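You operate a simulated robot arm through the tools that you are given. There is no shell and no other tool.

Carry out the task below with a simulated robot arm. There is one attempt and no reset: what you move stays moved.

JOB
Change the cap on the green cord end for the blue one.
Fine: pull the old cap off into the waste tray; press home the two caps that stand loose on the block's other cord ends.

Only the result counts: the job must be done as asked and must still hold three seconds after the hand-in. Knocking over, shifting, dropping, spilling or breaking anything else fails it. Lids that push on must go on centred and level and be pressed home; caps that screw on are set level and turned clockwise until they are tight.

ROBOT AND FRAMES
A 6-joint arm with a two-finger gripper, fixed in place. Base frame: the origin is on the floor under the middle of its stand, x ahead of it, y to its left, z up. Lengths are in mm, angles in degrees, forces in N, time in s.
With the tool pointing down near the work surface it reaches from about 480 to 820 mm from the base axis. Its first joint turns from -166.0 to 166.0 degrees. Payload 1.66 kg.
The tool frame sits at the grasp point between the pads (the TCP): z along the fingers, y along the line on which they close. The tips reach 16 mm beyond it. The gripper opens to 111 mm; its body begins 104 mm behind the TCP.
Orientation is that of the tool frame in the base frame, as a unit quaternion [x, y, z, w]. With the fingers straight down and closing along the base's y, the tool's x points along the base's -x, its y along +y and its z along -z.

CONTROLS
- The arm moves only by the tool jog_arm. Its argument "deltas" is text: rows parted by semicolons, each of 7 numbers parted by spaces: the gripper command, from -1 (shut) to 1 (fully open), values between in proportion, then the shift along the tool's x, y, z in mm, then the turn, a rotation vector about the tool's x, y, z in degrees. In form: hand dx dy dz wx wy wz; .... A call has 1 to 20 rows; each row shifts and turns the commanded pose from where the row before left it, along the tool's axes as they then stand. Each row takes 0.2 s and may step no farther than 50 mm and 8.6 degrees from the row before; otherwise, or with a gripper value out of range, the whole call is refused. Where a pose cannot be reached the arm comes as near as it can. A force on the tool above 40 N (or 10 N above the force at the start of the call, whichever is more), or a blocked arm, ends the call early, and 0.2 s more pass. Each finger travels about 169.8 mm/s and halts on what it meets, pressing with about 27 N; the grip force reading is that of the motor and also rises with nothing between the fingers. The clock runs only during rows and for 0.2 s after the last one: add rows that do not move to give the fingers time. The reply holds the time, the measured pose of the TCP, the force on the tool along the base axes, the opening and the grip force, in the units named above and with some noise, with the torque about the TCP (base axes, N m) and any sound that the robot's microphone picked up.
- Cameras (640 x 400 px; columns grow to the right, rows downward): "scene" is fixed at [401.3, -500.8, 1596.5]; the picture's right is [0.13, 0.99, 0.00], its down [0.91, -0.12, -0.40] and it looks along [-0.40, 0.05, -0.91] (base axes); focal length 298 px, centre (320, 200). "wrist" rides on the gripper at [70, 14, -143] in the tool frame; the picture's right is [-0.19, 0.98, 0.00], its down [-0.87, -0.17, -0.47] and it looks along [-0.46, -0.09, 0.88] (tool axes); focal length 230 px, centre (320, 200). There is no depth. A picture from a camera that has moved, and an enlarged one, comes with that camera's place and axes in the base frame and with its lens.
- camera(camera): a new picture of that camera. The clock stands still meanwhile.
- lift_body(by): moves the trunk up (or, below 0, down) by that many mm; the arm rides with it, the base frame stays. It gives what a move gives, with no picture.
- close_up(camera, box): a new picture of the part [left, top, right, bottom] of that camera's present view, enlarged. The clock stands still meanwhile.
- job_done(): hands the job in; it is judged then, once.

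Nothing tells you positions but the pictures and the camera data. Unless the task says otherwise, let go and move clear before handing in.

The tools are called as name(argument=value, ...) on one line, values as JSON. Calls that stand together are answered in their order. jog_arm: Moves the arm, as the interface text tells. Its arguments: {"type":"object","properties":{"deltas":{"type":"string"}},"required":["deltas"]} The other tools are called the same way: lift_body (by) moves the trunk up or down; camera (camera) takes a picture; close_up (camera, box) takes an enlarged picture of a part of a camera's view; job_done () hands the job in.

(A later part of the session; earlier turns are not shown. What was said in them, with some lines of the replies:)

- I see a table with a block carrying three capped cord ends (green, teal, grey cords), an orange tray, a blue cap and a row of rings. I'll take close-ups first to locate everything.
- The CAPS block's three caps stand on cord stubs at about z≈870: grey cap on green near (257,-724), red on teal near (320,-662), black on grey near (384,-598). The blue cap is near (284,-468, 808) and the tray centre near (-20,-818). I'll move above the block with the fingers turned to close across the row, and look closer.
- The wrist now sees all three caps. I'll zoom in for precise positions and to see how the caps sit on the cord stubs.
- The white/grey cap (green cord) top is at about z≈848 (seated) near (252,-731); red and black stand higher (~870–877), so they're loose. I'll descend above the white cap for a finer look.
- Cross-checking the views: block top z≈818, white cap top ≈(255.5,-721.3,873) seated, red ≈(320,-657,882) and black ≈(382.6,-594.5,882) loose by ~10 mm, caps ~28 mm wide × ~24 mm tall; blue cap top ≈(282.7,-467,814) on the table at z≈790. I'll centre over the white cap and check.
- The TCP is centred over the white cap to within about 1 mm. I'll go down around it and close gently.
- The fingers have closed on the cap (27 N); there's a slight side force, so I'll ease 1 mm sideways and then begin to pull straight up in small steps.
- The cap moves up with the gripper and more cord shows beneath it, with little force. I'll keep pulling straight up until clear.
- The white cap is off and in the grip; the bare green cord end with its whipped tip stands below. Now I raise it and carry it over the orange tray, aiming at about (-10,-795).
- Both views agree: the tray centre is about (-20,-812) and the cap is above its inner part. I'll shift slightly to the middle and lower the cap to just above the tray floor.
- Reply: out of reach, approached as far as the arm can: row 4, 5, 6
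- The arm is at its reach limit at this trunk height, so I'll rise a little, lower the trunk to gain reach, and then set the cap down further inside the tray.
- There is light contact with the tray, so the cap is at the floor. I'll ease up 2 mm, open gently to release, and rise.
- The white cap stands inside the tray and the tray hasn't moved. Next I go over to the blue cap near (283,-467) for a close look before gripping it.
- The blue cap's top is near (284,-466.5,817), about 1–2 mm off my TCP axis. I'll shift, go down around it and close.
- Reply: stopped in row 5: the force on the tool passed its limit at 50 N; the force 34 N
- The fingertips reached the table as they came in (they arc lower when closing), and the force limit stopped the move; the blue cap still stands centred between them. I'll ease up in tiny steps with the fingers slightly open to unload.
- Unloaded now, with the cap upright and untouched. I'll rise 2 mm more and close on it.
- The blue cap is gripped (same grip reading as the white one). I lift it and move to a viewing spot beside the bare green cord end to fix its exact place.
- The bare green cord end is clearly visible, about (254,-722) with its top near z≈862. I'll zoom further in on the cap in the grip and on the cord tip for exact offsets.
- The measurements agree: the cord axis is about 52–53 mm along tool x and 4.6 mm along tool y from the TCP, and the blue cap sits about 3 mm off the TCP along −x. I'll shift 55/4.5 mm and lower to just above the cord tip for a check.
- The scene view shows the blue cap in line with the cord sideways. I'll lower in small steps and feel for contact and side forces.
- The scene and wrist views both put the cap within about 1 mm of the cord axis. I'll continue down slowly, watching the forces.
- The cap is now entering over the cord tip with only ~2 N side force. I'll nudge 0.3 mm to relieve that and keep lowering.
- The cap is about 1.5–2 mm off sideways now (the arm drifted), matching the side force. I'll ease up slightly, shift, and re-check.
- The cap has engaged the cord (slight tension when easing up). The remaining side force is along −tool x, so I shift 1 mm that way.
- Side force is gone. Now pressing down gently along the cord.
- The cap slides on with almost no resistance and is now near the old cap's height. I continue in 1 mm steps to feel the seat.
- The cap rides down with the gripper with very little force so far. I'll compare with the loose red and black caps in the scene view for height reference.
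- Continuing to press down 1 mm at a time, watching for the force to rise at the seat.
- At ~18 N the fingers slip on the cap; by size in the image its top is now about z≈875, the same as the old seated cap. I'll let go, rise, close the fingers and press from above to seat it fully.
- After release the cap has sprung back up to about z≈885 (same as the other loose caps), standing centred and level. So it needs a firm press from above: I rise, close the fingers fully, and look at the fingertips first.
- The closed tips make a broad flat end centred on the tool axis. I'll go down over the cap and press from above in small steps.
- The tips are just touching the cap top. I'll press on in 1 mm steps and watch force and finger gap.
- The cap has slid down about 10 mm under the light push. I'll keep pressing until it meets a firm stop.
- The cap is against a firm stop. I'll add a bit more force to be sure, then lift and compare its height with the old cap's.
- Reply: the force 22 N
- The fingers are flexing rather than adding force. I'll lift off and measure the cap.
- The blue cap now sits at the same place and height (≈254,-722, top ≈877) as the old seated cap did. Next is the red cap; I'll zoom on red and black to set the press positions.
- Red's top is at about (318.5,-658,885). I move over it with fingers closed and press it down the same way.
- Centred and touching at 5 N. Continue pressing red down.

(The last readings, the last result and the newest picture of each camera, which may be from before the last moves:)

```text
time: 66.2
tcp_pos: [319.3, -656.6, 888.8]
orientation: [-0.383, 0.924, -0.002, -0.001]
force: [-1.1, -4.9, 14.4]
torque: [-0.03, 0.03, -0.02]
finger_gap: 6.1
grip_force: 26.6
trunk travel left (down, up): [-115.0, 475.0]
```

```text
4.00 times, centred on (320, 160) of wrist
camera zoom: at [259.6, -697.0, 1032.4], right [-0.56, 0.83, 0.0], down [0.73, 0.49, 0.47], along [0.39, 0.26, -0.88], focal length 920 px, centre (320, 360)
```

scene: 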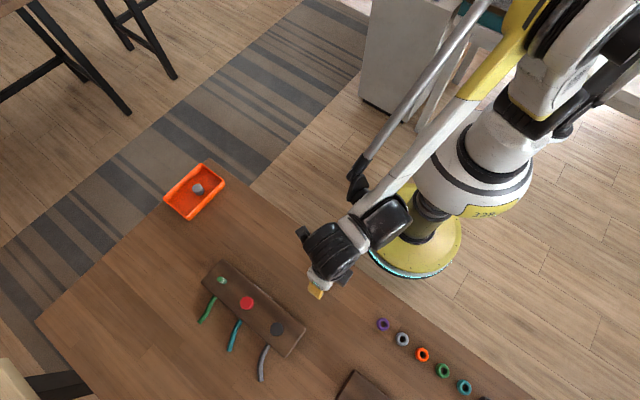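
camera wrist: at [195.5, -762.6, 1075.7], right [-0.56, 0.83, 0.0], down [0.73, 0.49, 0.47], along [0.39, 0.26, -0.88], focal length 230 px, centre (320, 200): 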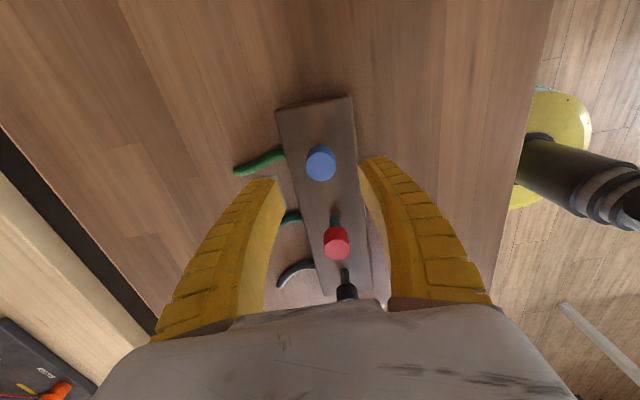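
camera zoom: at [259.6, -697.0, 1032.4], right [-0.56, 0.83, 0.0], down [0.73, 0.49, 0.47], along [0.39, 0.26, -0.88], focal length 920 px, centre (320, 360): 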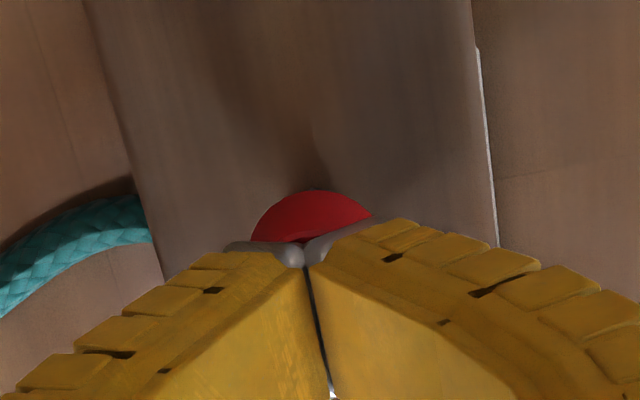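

Red has reached a firm stop at the same height as blue did. A little more force, then lift and check.

jog_arm(deltas="-1 0 0 1 0 0 0; -1 0 0 1 0 0 0; -1 0 0 1 0 0 0; -1 0 0 0 0 0 0")

jog_arm(deltas="-1 0 0 -3 0 0 0; -1 0 0 -6 0 0 0; -1 0 0 -10 0 0 0; -1 0 0 -15 0 0 0; -1 0 0 -13 0 0 0; -1 0 0 0 0 0 0; -1 0 0 0 0 0 0")

close_up(camera="wrist", box=[240, 90, 400, 190])

close_up(camera="scene", box=[208, 265, 272, 305])

```text
time: 67.2
tcp_pos: [318.7, -655.2, 887.5]
orientation: [-0.383, 0.924, -0.001, 0.0]
force: [-2.2, -3.2, 17.9]
torque: [-0.03, 0.04, 0.01]
finger_gap: 5.9
grip_force: 27.4
trunk travel left (down, up): [-115.0, 475.0]
```

```text
time: 68.8
tcp_pos: [318.1, -656.6, 932.4]
orientation: [-0.382, 0.924, 0.0, 0.0]
force: [-0.4, -0.2, 0.2]
torque: [0.02, -0.02, 0.01]
finger_gap: 0.0
grip_force: 27.0
trunk travel left (down, up): [-115.0, 475.0]
```

```text
4.00 times, centred on (320, 140) of wrist
camera zoom: at [259.1, -697.8, 1076.4], right [-0.56, 0.83, 0.0], down [0.73, 0.49, 0.47], along [0.39, 0.26, -0.88], focal length 920 px, centre (320, 440)
```

zoom: 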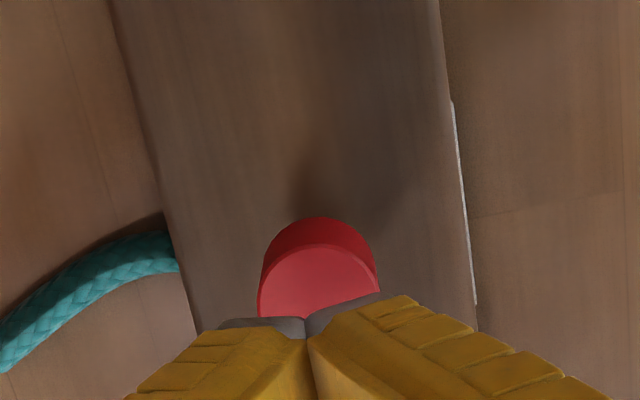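

```text
10.00 times, centred on (240, 285) of scene
camera zoom: at [401.3, -500.8, 1596.5], right [0.13, 0.99, 0.0], down [0.91, -0.12, -0.4], along [-0.4, 0.05, -0.91], focal length 2982 px, centre (1120, -650)
```

zoom: 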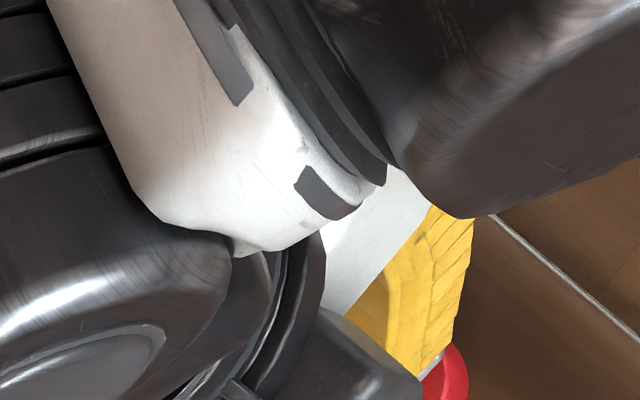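

Red is down at the same level as blue. On to the black cap, ~91 mm further along the row.

jog_arm(deltas="-1 -30.3 0 0 0 0 0; -1 -30.3 0 0 0 0 0; -1 -30.3 0 0 0 0 0; -1 0 0 5 0 0 0; -1 0 0 5 0 0 0; -1 0 0 5 0 0 0; -1 0 0 0 0 0 0")

close_up(camera="wrist", box=[240, 110, 400, 210])

camera(camera="scene")

```text
time: 70.4
tcp_pos: [382.8, -592.6, 916.1]
orientation: [-0.383, 0.924, 0.0, 0.0]
force: [-0.8, 0.6, 0.2]
torque: [0.02, 0.01, 0.02]
finger_gap: 0.0
grip_force: 26.8
trunk travel left (down, up): [-115.0, 475.0]
```

```text
4.00 times, centred on (320, 160) of wrist
camera zoom: at [324.9, -633.5, 1060.7], right [-0.56, 0.83, 0.0], down [0.73, 0.49, 0.47], along [0.39, 0.26, -0.88], focal length 920 px, centre (320, 360)
```

zoom: 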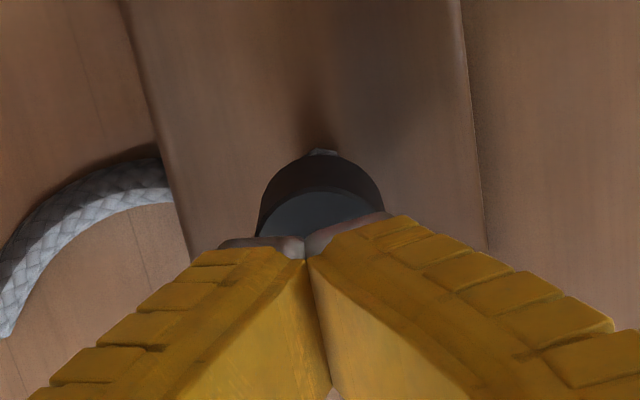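

```text
taken
```

scene: 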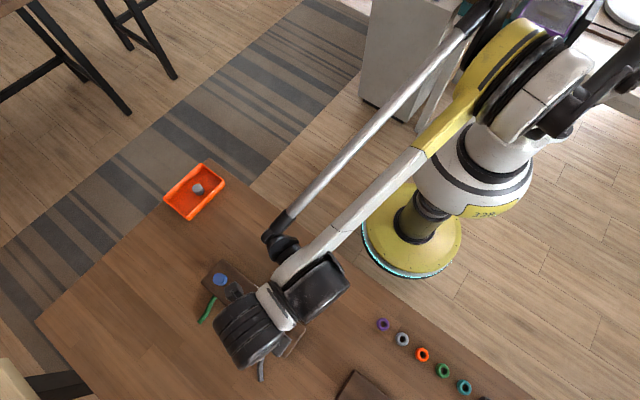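

Black seems to stand a bit higher (its white whipping shows). I'll rise and open the fingers for a clear look before pressing.

jog_arm(deltas="-1 0 0 -20 0 0 0; 0.2 0 0 0 0 0 0; 0.4 0 0 0 0 0 0; 0.4 0 0 0 0 0 0")

close_up(camera="wrist", box=[240, 90, 400, 190])

close_up(camera="scene", box=[200, 260, 264, 300])

```text
time: 71.4
tcp_pos: [384.9, -591.6, 938.0]
orientation: [-0.383, 0.924, 0.0, 0.001]
force: [0.0, -0.3, -0.3]
torque: [0.01, -0.01, 0.0]
finger_gap: 79.0
grip_force: 0.6
trunk travel left (down, up): [-115.0, 475.0]
```

```text
4.00 times, centred on (320, 140) of wrist
camera zoom: at [325.8, -632.6, 1081.1], right [-0.56, 0.83, 0.0], down [0.73, 0.49, 0.47], along [0.39, 0.26, -0.88], focal length 920 px, centre (320, 440)
```

zoom: 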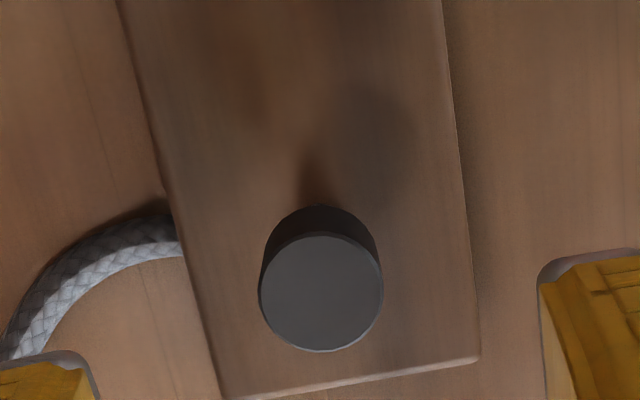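

```text
10.00 times, centred on (232, 280) of scene
camera zoom: at [401.3, -500.8, 1596.5], right [0.13, 0.99, 0.0], down [0.91, -0.12, -0.4], along [-0.4, 0.05, -0.91], focal length 2982 px, centre (1200, -600)
```

zoom: 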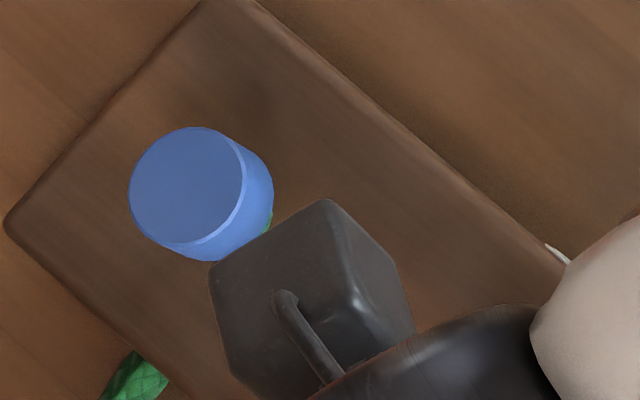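

Black's top is at about (381.2,-595,885), i.e. +4.3/+1.4 mm from my tool axis. I correct, close, and press it like red.

jog_arm(deltas="0.2 4.2 1.2 0 0 0 0; -0.4 0 0 0 0 0 0; -1 0 0 0 0 0 0; -1 0 0 0 0 0 0; -1 0 0 10 0 0 0; -1 0 0 10 0 0 0; -1 0 0 7 0 0 0; -1 0 0 5 0 0 0; -1 0 0 2 0 0 0; -1 0 0 0 0 0 0")

close_up(camera="wrist", box=[240, 110, 400, 210])

```text
time: 73.6
tcp_pos: [380.2, -594.4, 902.4]
orientation: [-0.382, 0.924, 0.0, 0.0]
force: [0.5, -0.9, 0.0]
torque: [0.01, -0.02, 0.0]
finger_gap: 0.0
grip_force: 27.4
trunk travel left (down, up): [-115.0, 475.0]
```

```text
4.00 times, centred on (320, 160) of wrist
camera zoom: at [321.5, -635.8, 1046.7], right [-0.56, 0.83, 0.0], down [0.73, 0.49, 0.47], along [0.39, 0.26, -0.88], focal length 920 px, centre (320, 360)
```

zoom: 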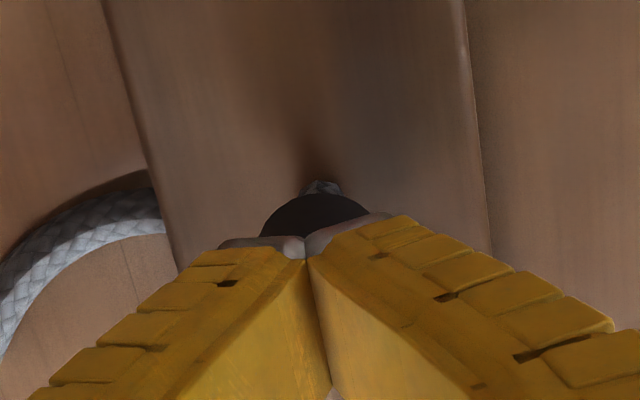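

jog_arm(deltas="-1 -1 -0.4 0 0 0 0; -1 0 0 1 0 0 0; -1 0 0 1 0 0 0; -1 0 0 1 0 0 0; -1 0 0 1 0 0 0; -1 0 0 0 0 0 0")

close_up(camera="wrist", box=[240, 110, 400, 210])

```text
time: 75.0
tcp_pos: [381.5, -594.5, 899.6]
orientation: [-0.382, 0.924, 0.0, 0.0]
force: [1.0, 0.1, 1.4]
torque: [0.02, -0.01, 0.0]
finger_gap: 6.0
grip_force: 26.8
trunk travel left (down, up): [-115.0, 475.0]
```

```text
4.00 times, centred on (320, 160) of wrist
camera zoom: at [323.2, -635.5, 1043.2], right [-0.56, 0.83, 0.0], down [0.73, 0.49, 0.47], along [0.39, 0.26, -0.88], focal length 920 px, centre (320, 360)
```

zoom: 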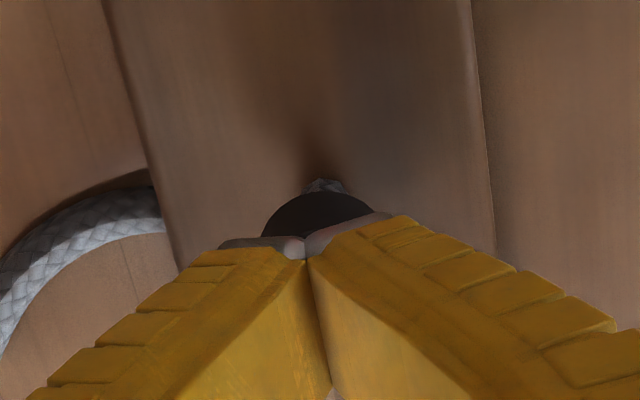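

Touching and well centred. I'll press the black cap down step by step.

jog_arm(deltas="-1 0 0 1 0 0 0; -1 0 0 1 0 0 0; -1 0 0 1 0 0 0; -1 0 0 0 0 0 0")

jog_arm(deltas="-1 0 0 1 0 0 0; -1 0 0 1 0 0 0; -1 0 0 1 0 0 0; -1 0 0 0 0 0 0")

```text
time: 76.0
tcp_pos: [381.6, -594.7, 896.9]
orientation: [-0.383, 0.924, 0.0, -0.001]
force: [0.0, 0.1, 0.6]
torque: [0.04, 0.01, -0.01]
finger_gap: 5.9
grip_force: 27.5
trunk travel left (down, up): [-115.0, 475.0]
```

```text
time: 77.0
tcp_pos: [381.1, -593.3, 893.3]
orientation: [-0.382, 0.924, 0.001, 0.0]
force: [0.1, -0.4, 0.2]
torque: [0.01, 0.01, -0.01]
finger_gap: 0.2
grip_force: 26.8
trunk travel left (down, up): [-115.0, 475.0]
```

jog_arm(deltas="-1 0 0 1 0 0 0; -1 0 0 1 0 0 0; -1 0 0 1 0 0 0; -1 0 0 0 0 0 0")

jog_arm(deltas="-1 0 0 1 0 0 0; -1 0 0 1 0 0 0; -1 0 0 1 0 0 0; -1 0 0 0 0 0 0")

close_up(camera="wrist", box=[240, 110, 400, 210])

```text
time: 78.0
tcp_pos: [381.5, -594.3, 890.0]
orientation: [-0.384, 0.923, 0.0, 0.0]
force: [0.3, -1.9, 4.4]
torque: [-0.02, 0.02, -0.01]
finger_gap: 5.8
grip_force: 26.8
trunk travel left (down, up): [-115.0, 475.0]
```

```text
time: 79.0
tcp_pos: [379.8, -594.0, 886.8]
orientation: [-0.382, 0.924, 0.0, 0.001]
force: [-0.5, -1.1, 18.0]
torque: [0.0, 0.0, -0.04]
finger_gap: 6.0
grip_force: 26.8
trunk travel left (down, up): [-115.0, 475.0]
```

```text
4.00 times, centred on (320, 160) of wrist
camera zoom: at [321.4, -634.5, 1031.8], right [-0.56, 0.83, 0.0], down [0.73, 0.49, 0.47], along [0.39, 0.26, -0.88], focal length 920 px, centre (320, 360)
```

zoom: 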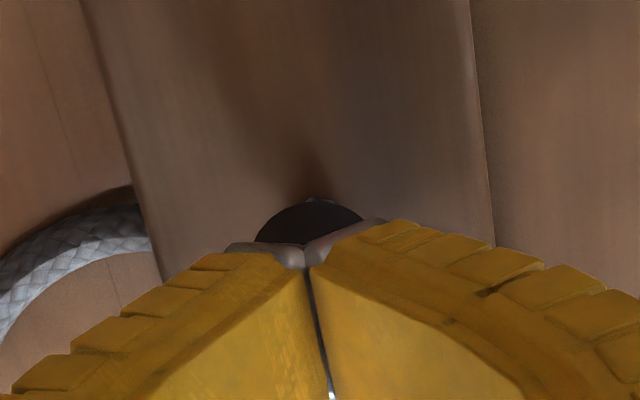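

Black has reached the same firm stop. A touch more force, then I lift well clear and inspect all three caps.

jog_arm(deltas="-1 0 0 1 0 0 0; -1 0 0 1 0 0 0; -1 0 0 0 0 0 0")

jog_arm(deltas="-1 0 0 -3 0 0 0; -1 0 0 -6 0 0 0; -1 0 0 -12 0 0 0; -1 0 0 -20 0 0 0; -1 0 0 -30 0 0 0; 0 0 0 -40 0 0 0; 0.5 0 0 -40 0 0 0; 1 0 0 0 0 0 0; 1 0 0 0 0 0 0")

camera(camera="wrist")

close_up(camera="wrist", box=[240, 30, 400, 130])

camera(camera="scene")

```text
time: 79.8
tcp_pos: [380.5, -594.4, 886.8]
orientation: [-0.382, 0.924, -0.001, -0.001]
force: [-3.0, -2.3, 19.5]
torque: [-0.05, 0.02, 0.0]
finger_gap: 6.0
grip_force: 27.0
trunk travel left (down, up): [-115.0, 475.0]
```

```text
time: 81.8
tcp_pos: [381.3, -595.7, 1040.0]
orientation: [-0.383, 0.924, 0.0, -0.001]
force: [0.2, -0.6, -0.4]
torque: [0.0, 0.03, 0.0]
finger_gap: 110.9
grip_force: 0.0
trunk travel left (down, up): [-115.0, 475.0]
```

```text
taken
camera wrist: at [322.2, -635.3, 1183.8], right [-0.56, 0.83, 0.0], down [0.73, 0.49, 0.47], along [0.39, 0.26, -0.88], focal length 230 px, centre (320, 200)
```

wrist: 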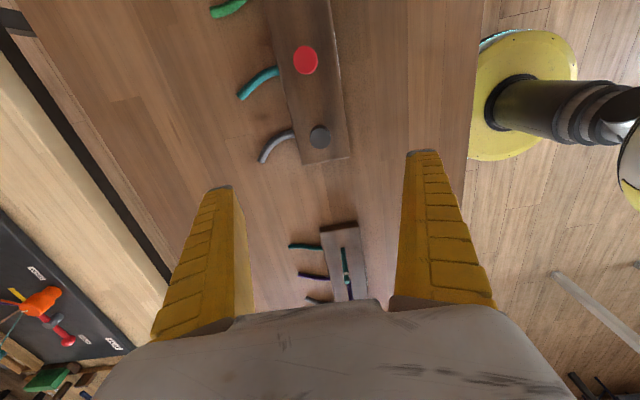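

```text
4.00 times, centred on (320, 80) of wrist
camera zoom: at [322.2, -635.3, 1183.8], right [-0.56, 0.83, 0.0], down [0.73, 0.49, 0.47], along [0.39, 0.26, -0.88], focal length 920 px, centre (320, 680)
```

zoom: 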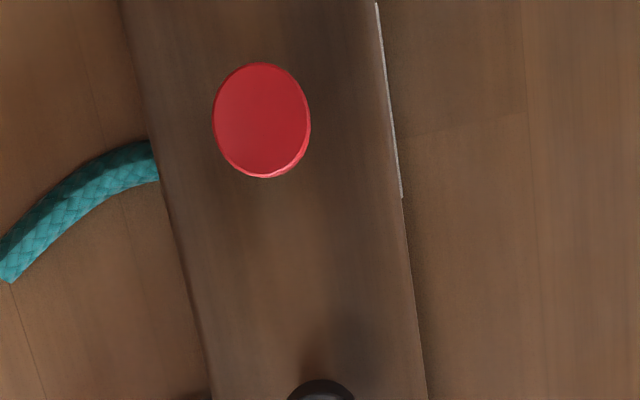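

```text
taken
```

scene: 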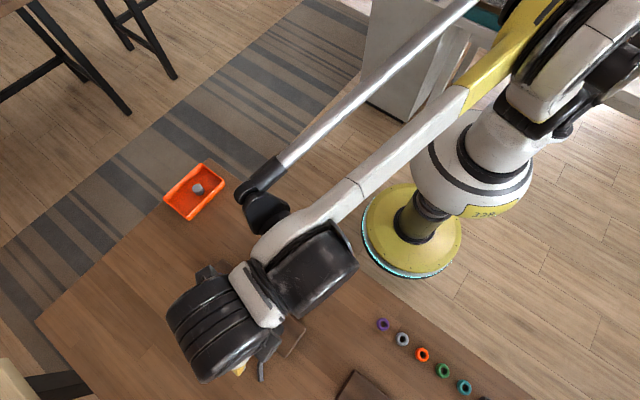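

I'll back the arm off toward the base to get an unobstructed scene view of the block.

jog_arm(deltas="1 12 37.7 -13.8 0 0 0; 1 12 37.7 -13.8 0 0 0; 1 12 37.7 -13.8 0 0 0; 1 12 37.7 -13.8 0 0 0; 1 12 37.7 -13.8 0 0 0; 1 12 37.7 -13.8 0 0 0; 1 12 37.7 -13.8 0 0 0; 1 12 37.7 -13.8 0 0 0; 1 0 0 0 0 0 0")

camera(camera="scene")

close_up(camera="scene", box=[160, 240, 352, 360])

close_up(camera="scene", box=[204, 265, 236, 285])

close_up(camera="scene", box=[233, 293, 265, 313])

close_up(camera="scene", box=[262, 319, 294, 339])

camera(camera="wrist")

```text
time: 83.8
tcp_pos: [98.8, -446.8, 1147.8]
orientation: [-0.383, 0.924, -0.001, 0.0]
force: [-0.3, 0.2, -0.5]
torque: [0.0, 0.01, -0.01]
finger_gap: 111.0
grip_force: 0.1
trunk travel left (down, up): [-115.0, 475.0]
```

```text
taken
```

scene: 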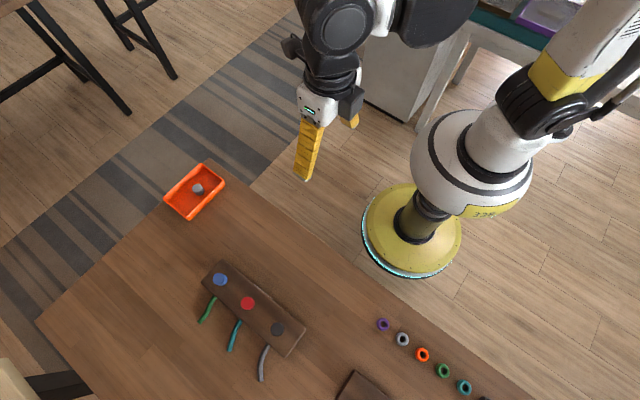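

```text
3.33 times, centred on (256, 300) of scene
camera zoom: at [401.3, -500.8, 1596.5], right [0.13, 0.99, 0.0], down [0.91, -0.12, -0.4], along [-0.4, 0.05, -0.91], focal length 994 px, centre (533, -133)
```

zoom: 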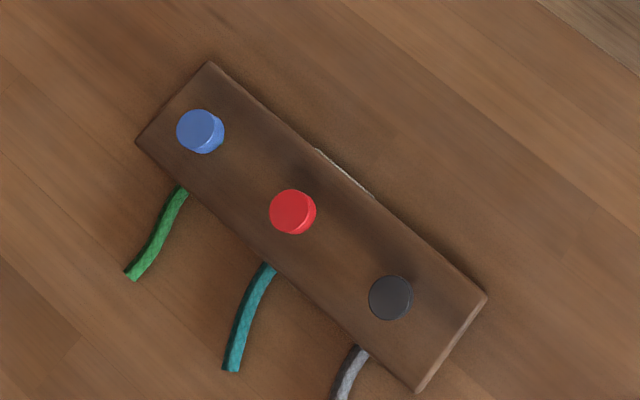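

```text
16.00 times, centred on (220, 275) of scene
camera zoom: at [401.3, -500.8, 1596.5], right [0.13, 0.99, 0.0], down [0.91, -0.12, -0.4], along [-0.4, 0.05, -0.91], focal length 4770 px, centre (1920, -1000)
```

zoom: 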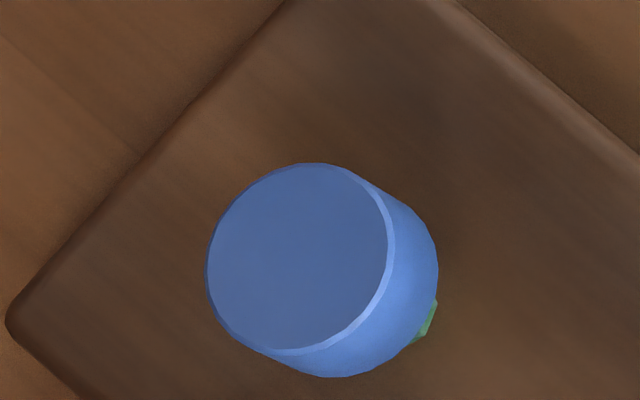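

```text
16.00 times, centred on (249, 303) of scene
camera zoom: at [401.3, -500.8, 1596.5], right [0.13, 0.99, 0.0], down [0.91, -0.12, -0.4], along [-0.4, 0.05, -0.91], focal length 4770 px, centre (1456, -1448)
```

zoom: 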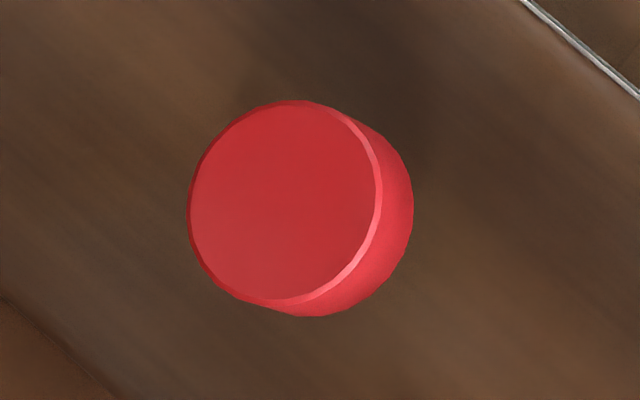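

```text
16.00 times, centred on (278, 329) of scene
camera zoom: at [401.3, -500.8, 1596.5], right [0.13, 0.99, 0.0], down [0.91, -0.12, -0.4], along [-0.4, 0.05, -0.91], focal length 4770 px, centre (992, -1864)
```

zoom: 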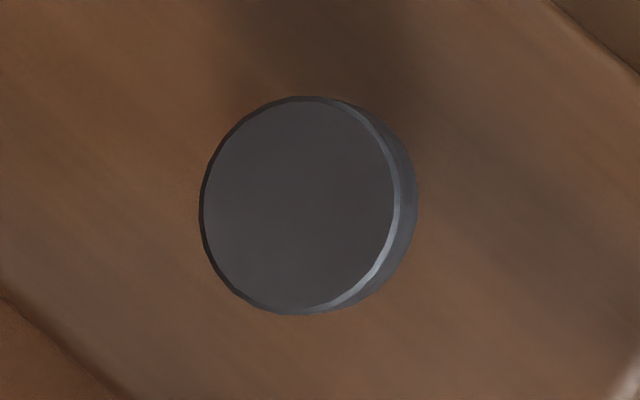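

```text
taken
camera wrist: at [40.1, -487.8, 1291.2], right [-0.56, 0.83, 0.0], down [0.73, 0.49, 0.47], along [0.39, 0.26, -0.88], focal length 230 px, centre (320, 200)
```

wrist: 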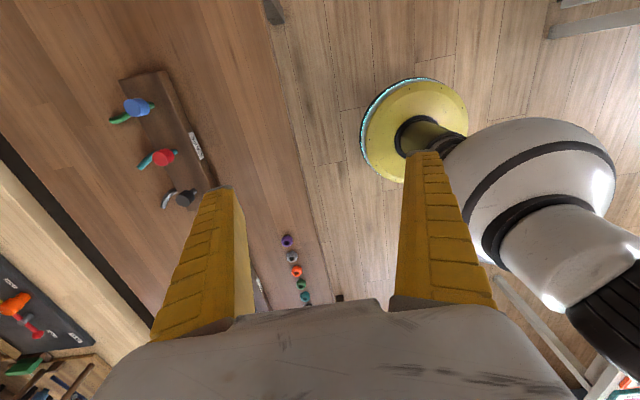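

Blue now sits exactly where the old cap sat, and red/black are lower by ~7–9 mm. I'll zoom in from the wrist's side view to compare the three heights and levelness.

close_up(camera="wrist", box=[112, 85, 160, 115])

close_up(camera="wrist", box=[138, 138, 186, 168])

close_up(camera="wrist", box=[160, 178, 208, 208])

```text
13.33 times, centred on (136, 100) of wrist
camera zoom: at [40.1, -487.8, 1291.2], right [-0.56, 0.83, 0.0], down [0.73, 0.49, 0.47], along [0.39, 0.26, -0.88], focal length 3068 px, centre (2773, 1533)
```

zoom: 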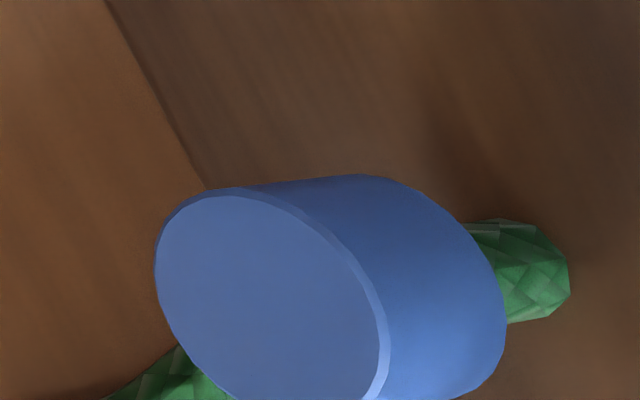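

```text
13.33 times, centred on (162, 153) of wrist
camera zoom: at [40.1, -487.8, 1291.2], right [-0.56, 0.83, 0.0], down [0.73, 0.49, 0.47], along [0.39, 0.26, -0.88], focal length 3068 px, centre (2427, 827)
```

zoom: 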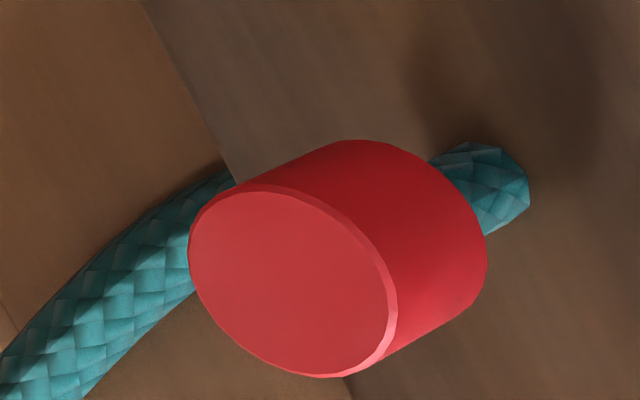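

```text
13.33 times, centred on (184, 193) of wrist
camera zoom: at [40.1, -487.8, 1291.2], right [-0.56, 0.83, 0.0], down [0.73, 0.49, 0.47], along [0.39, 0.26, -0.88], focal length 3068 px, centre (2133, 293)
```

zoom: 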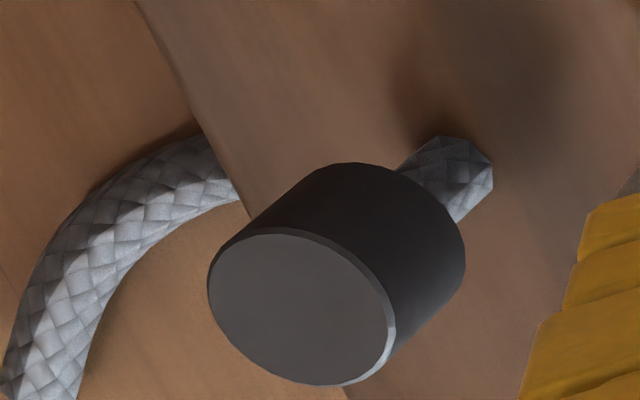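

All three look level and coaxial on their cords. One re-centred close-up on blue to confirm it is straight.

close_up(camera="wrist", box=[112, 92, 160, 122])

close_up(camera="scene", box=[140, 140, 300, 240])

close_up(camera="scene", box=[304, 250, 544, 400])

```text
13.33 times, centred on (136, 107) of wrist
camera zoom: at [40.1, -487.8, 1291.2], right [-0.56, 0.83, 0.0], down [0.73, 0.49, 0.47], along [0.39, 0.26, -0.88], focal length 3068 px, centre (2773, 1440)
```

zoom: 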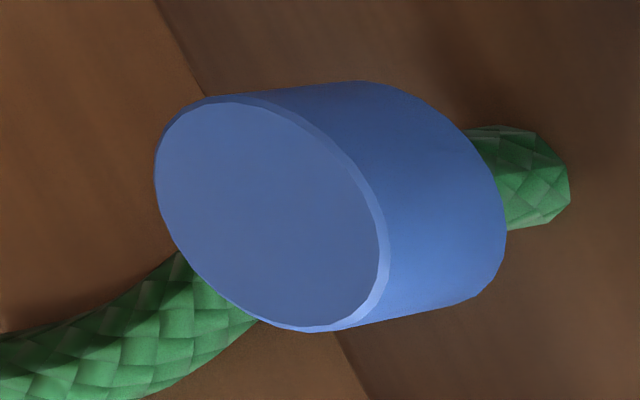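

```text
4.00 times, centred on (220, 190) of scene
camera zoom: at [401.3, -500.8, 1596.5], right [0.13, 0.99, 0.0], down [0.91, -0.12, -0.4], along [-0.4, 0.05, -0.91], focal length 1193 px, centre (720, 240)
```

zoom: 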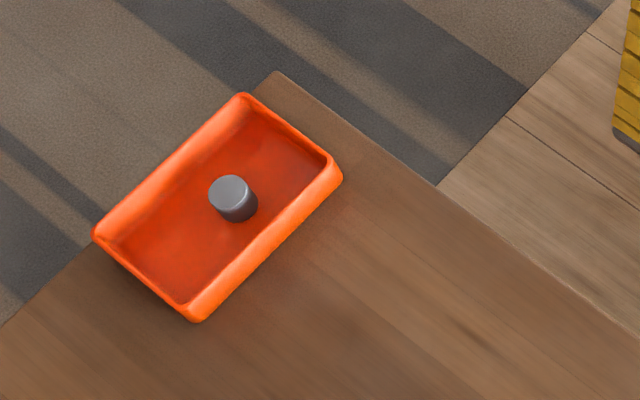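

```text
2.67 times, centred on (424, 325) of scene
camera zoom: at [401.3, -500.8, 1596.5], right [0.13, 0.99, 0.0], down [0.91, -0.12, -0.4], along [-0.4, 0.05, -0.91], focal length 795 px, centre (43, -133)
```

zoom: 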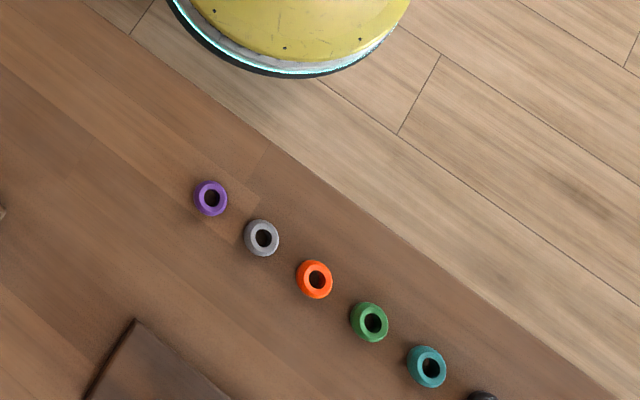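

Everything checks out. The blue cap sits straight on the green cord at the old cap's height, and red and black are pressed down to the same level above the block. The old cap is in the tray, nothing else has moved, and the arm is clear, so I'm handing in.

job_done()

```text
The job is handed in.
```

The cap change is done and the job is handed in; the verdict isn't back yet.

- **Old cap:** I pulled the grey cap off the green cord end and stood it upright in the orange waste tray. The tray did not move.
- **Blue cap:** It is on the green cord end and, as far as the cameras can show, straight and level. It is at the height the old cap had when seated. My first press slid back up when I let go. I pressed it again from above to a firm stop, and it stayed down.
- **Red and black caps:** I pressed both down about 7–9 mm until they hit a firm stop. They now sit at about the same height above the block as the blue one.

The fingers flex, so I could press with only about 20 N. The robot heard no click, so I judged the caps to be home from the firm stop and the matching heights.

While I was lining up on the blue cap, the fingertips hit the table and tripped the force limit at 50 N. The cap stayed upright. In the final views the block, tray and bead rings were where they started, and the arm is clear of the table.
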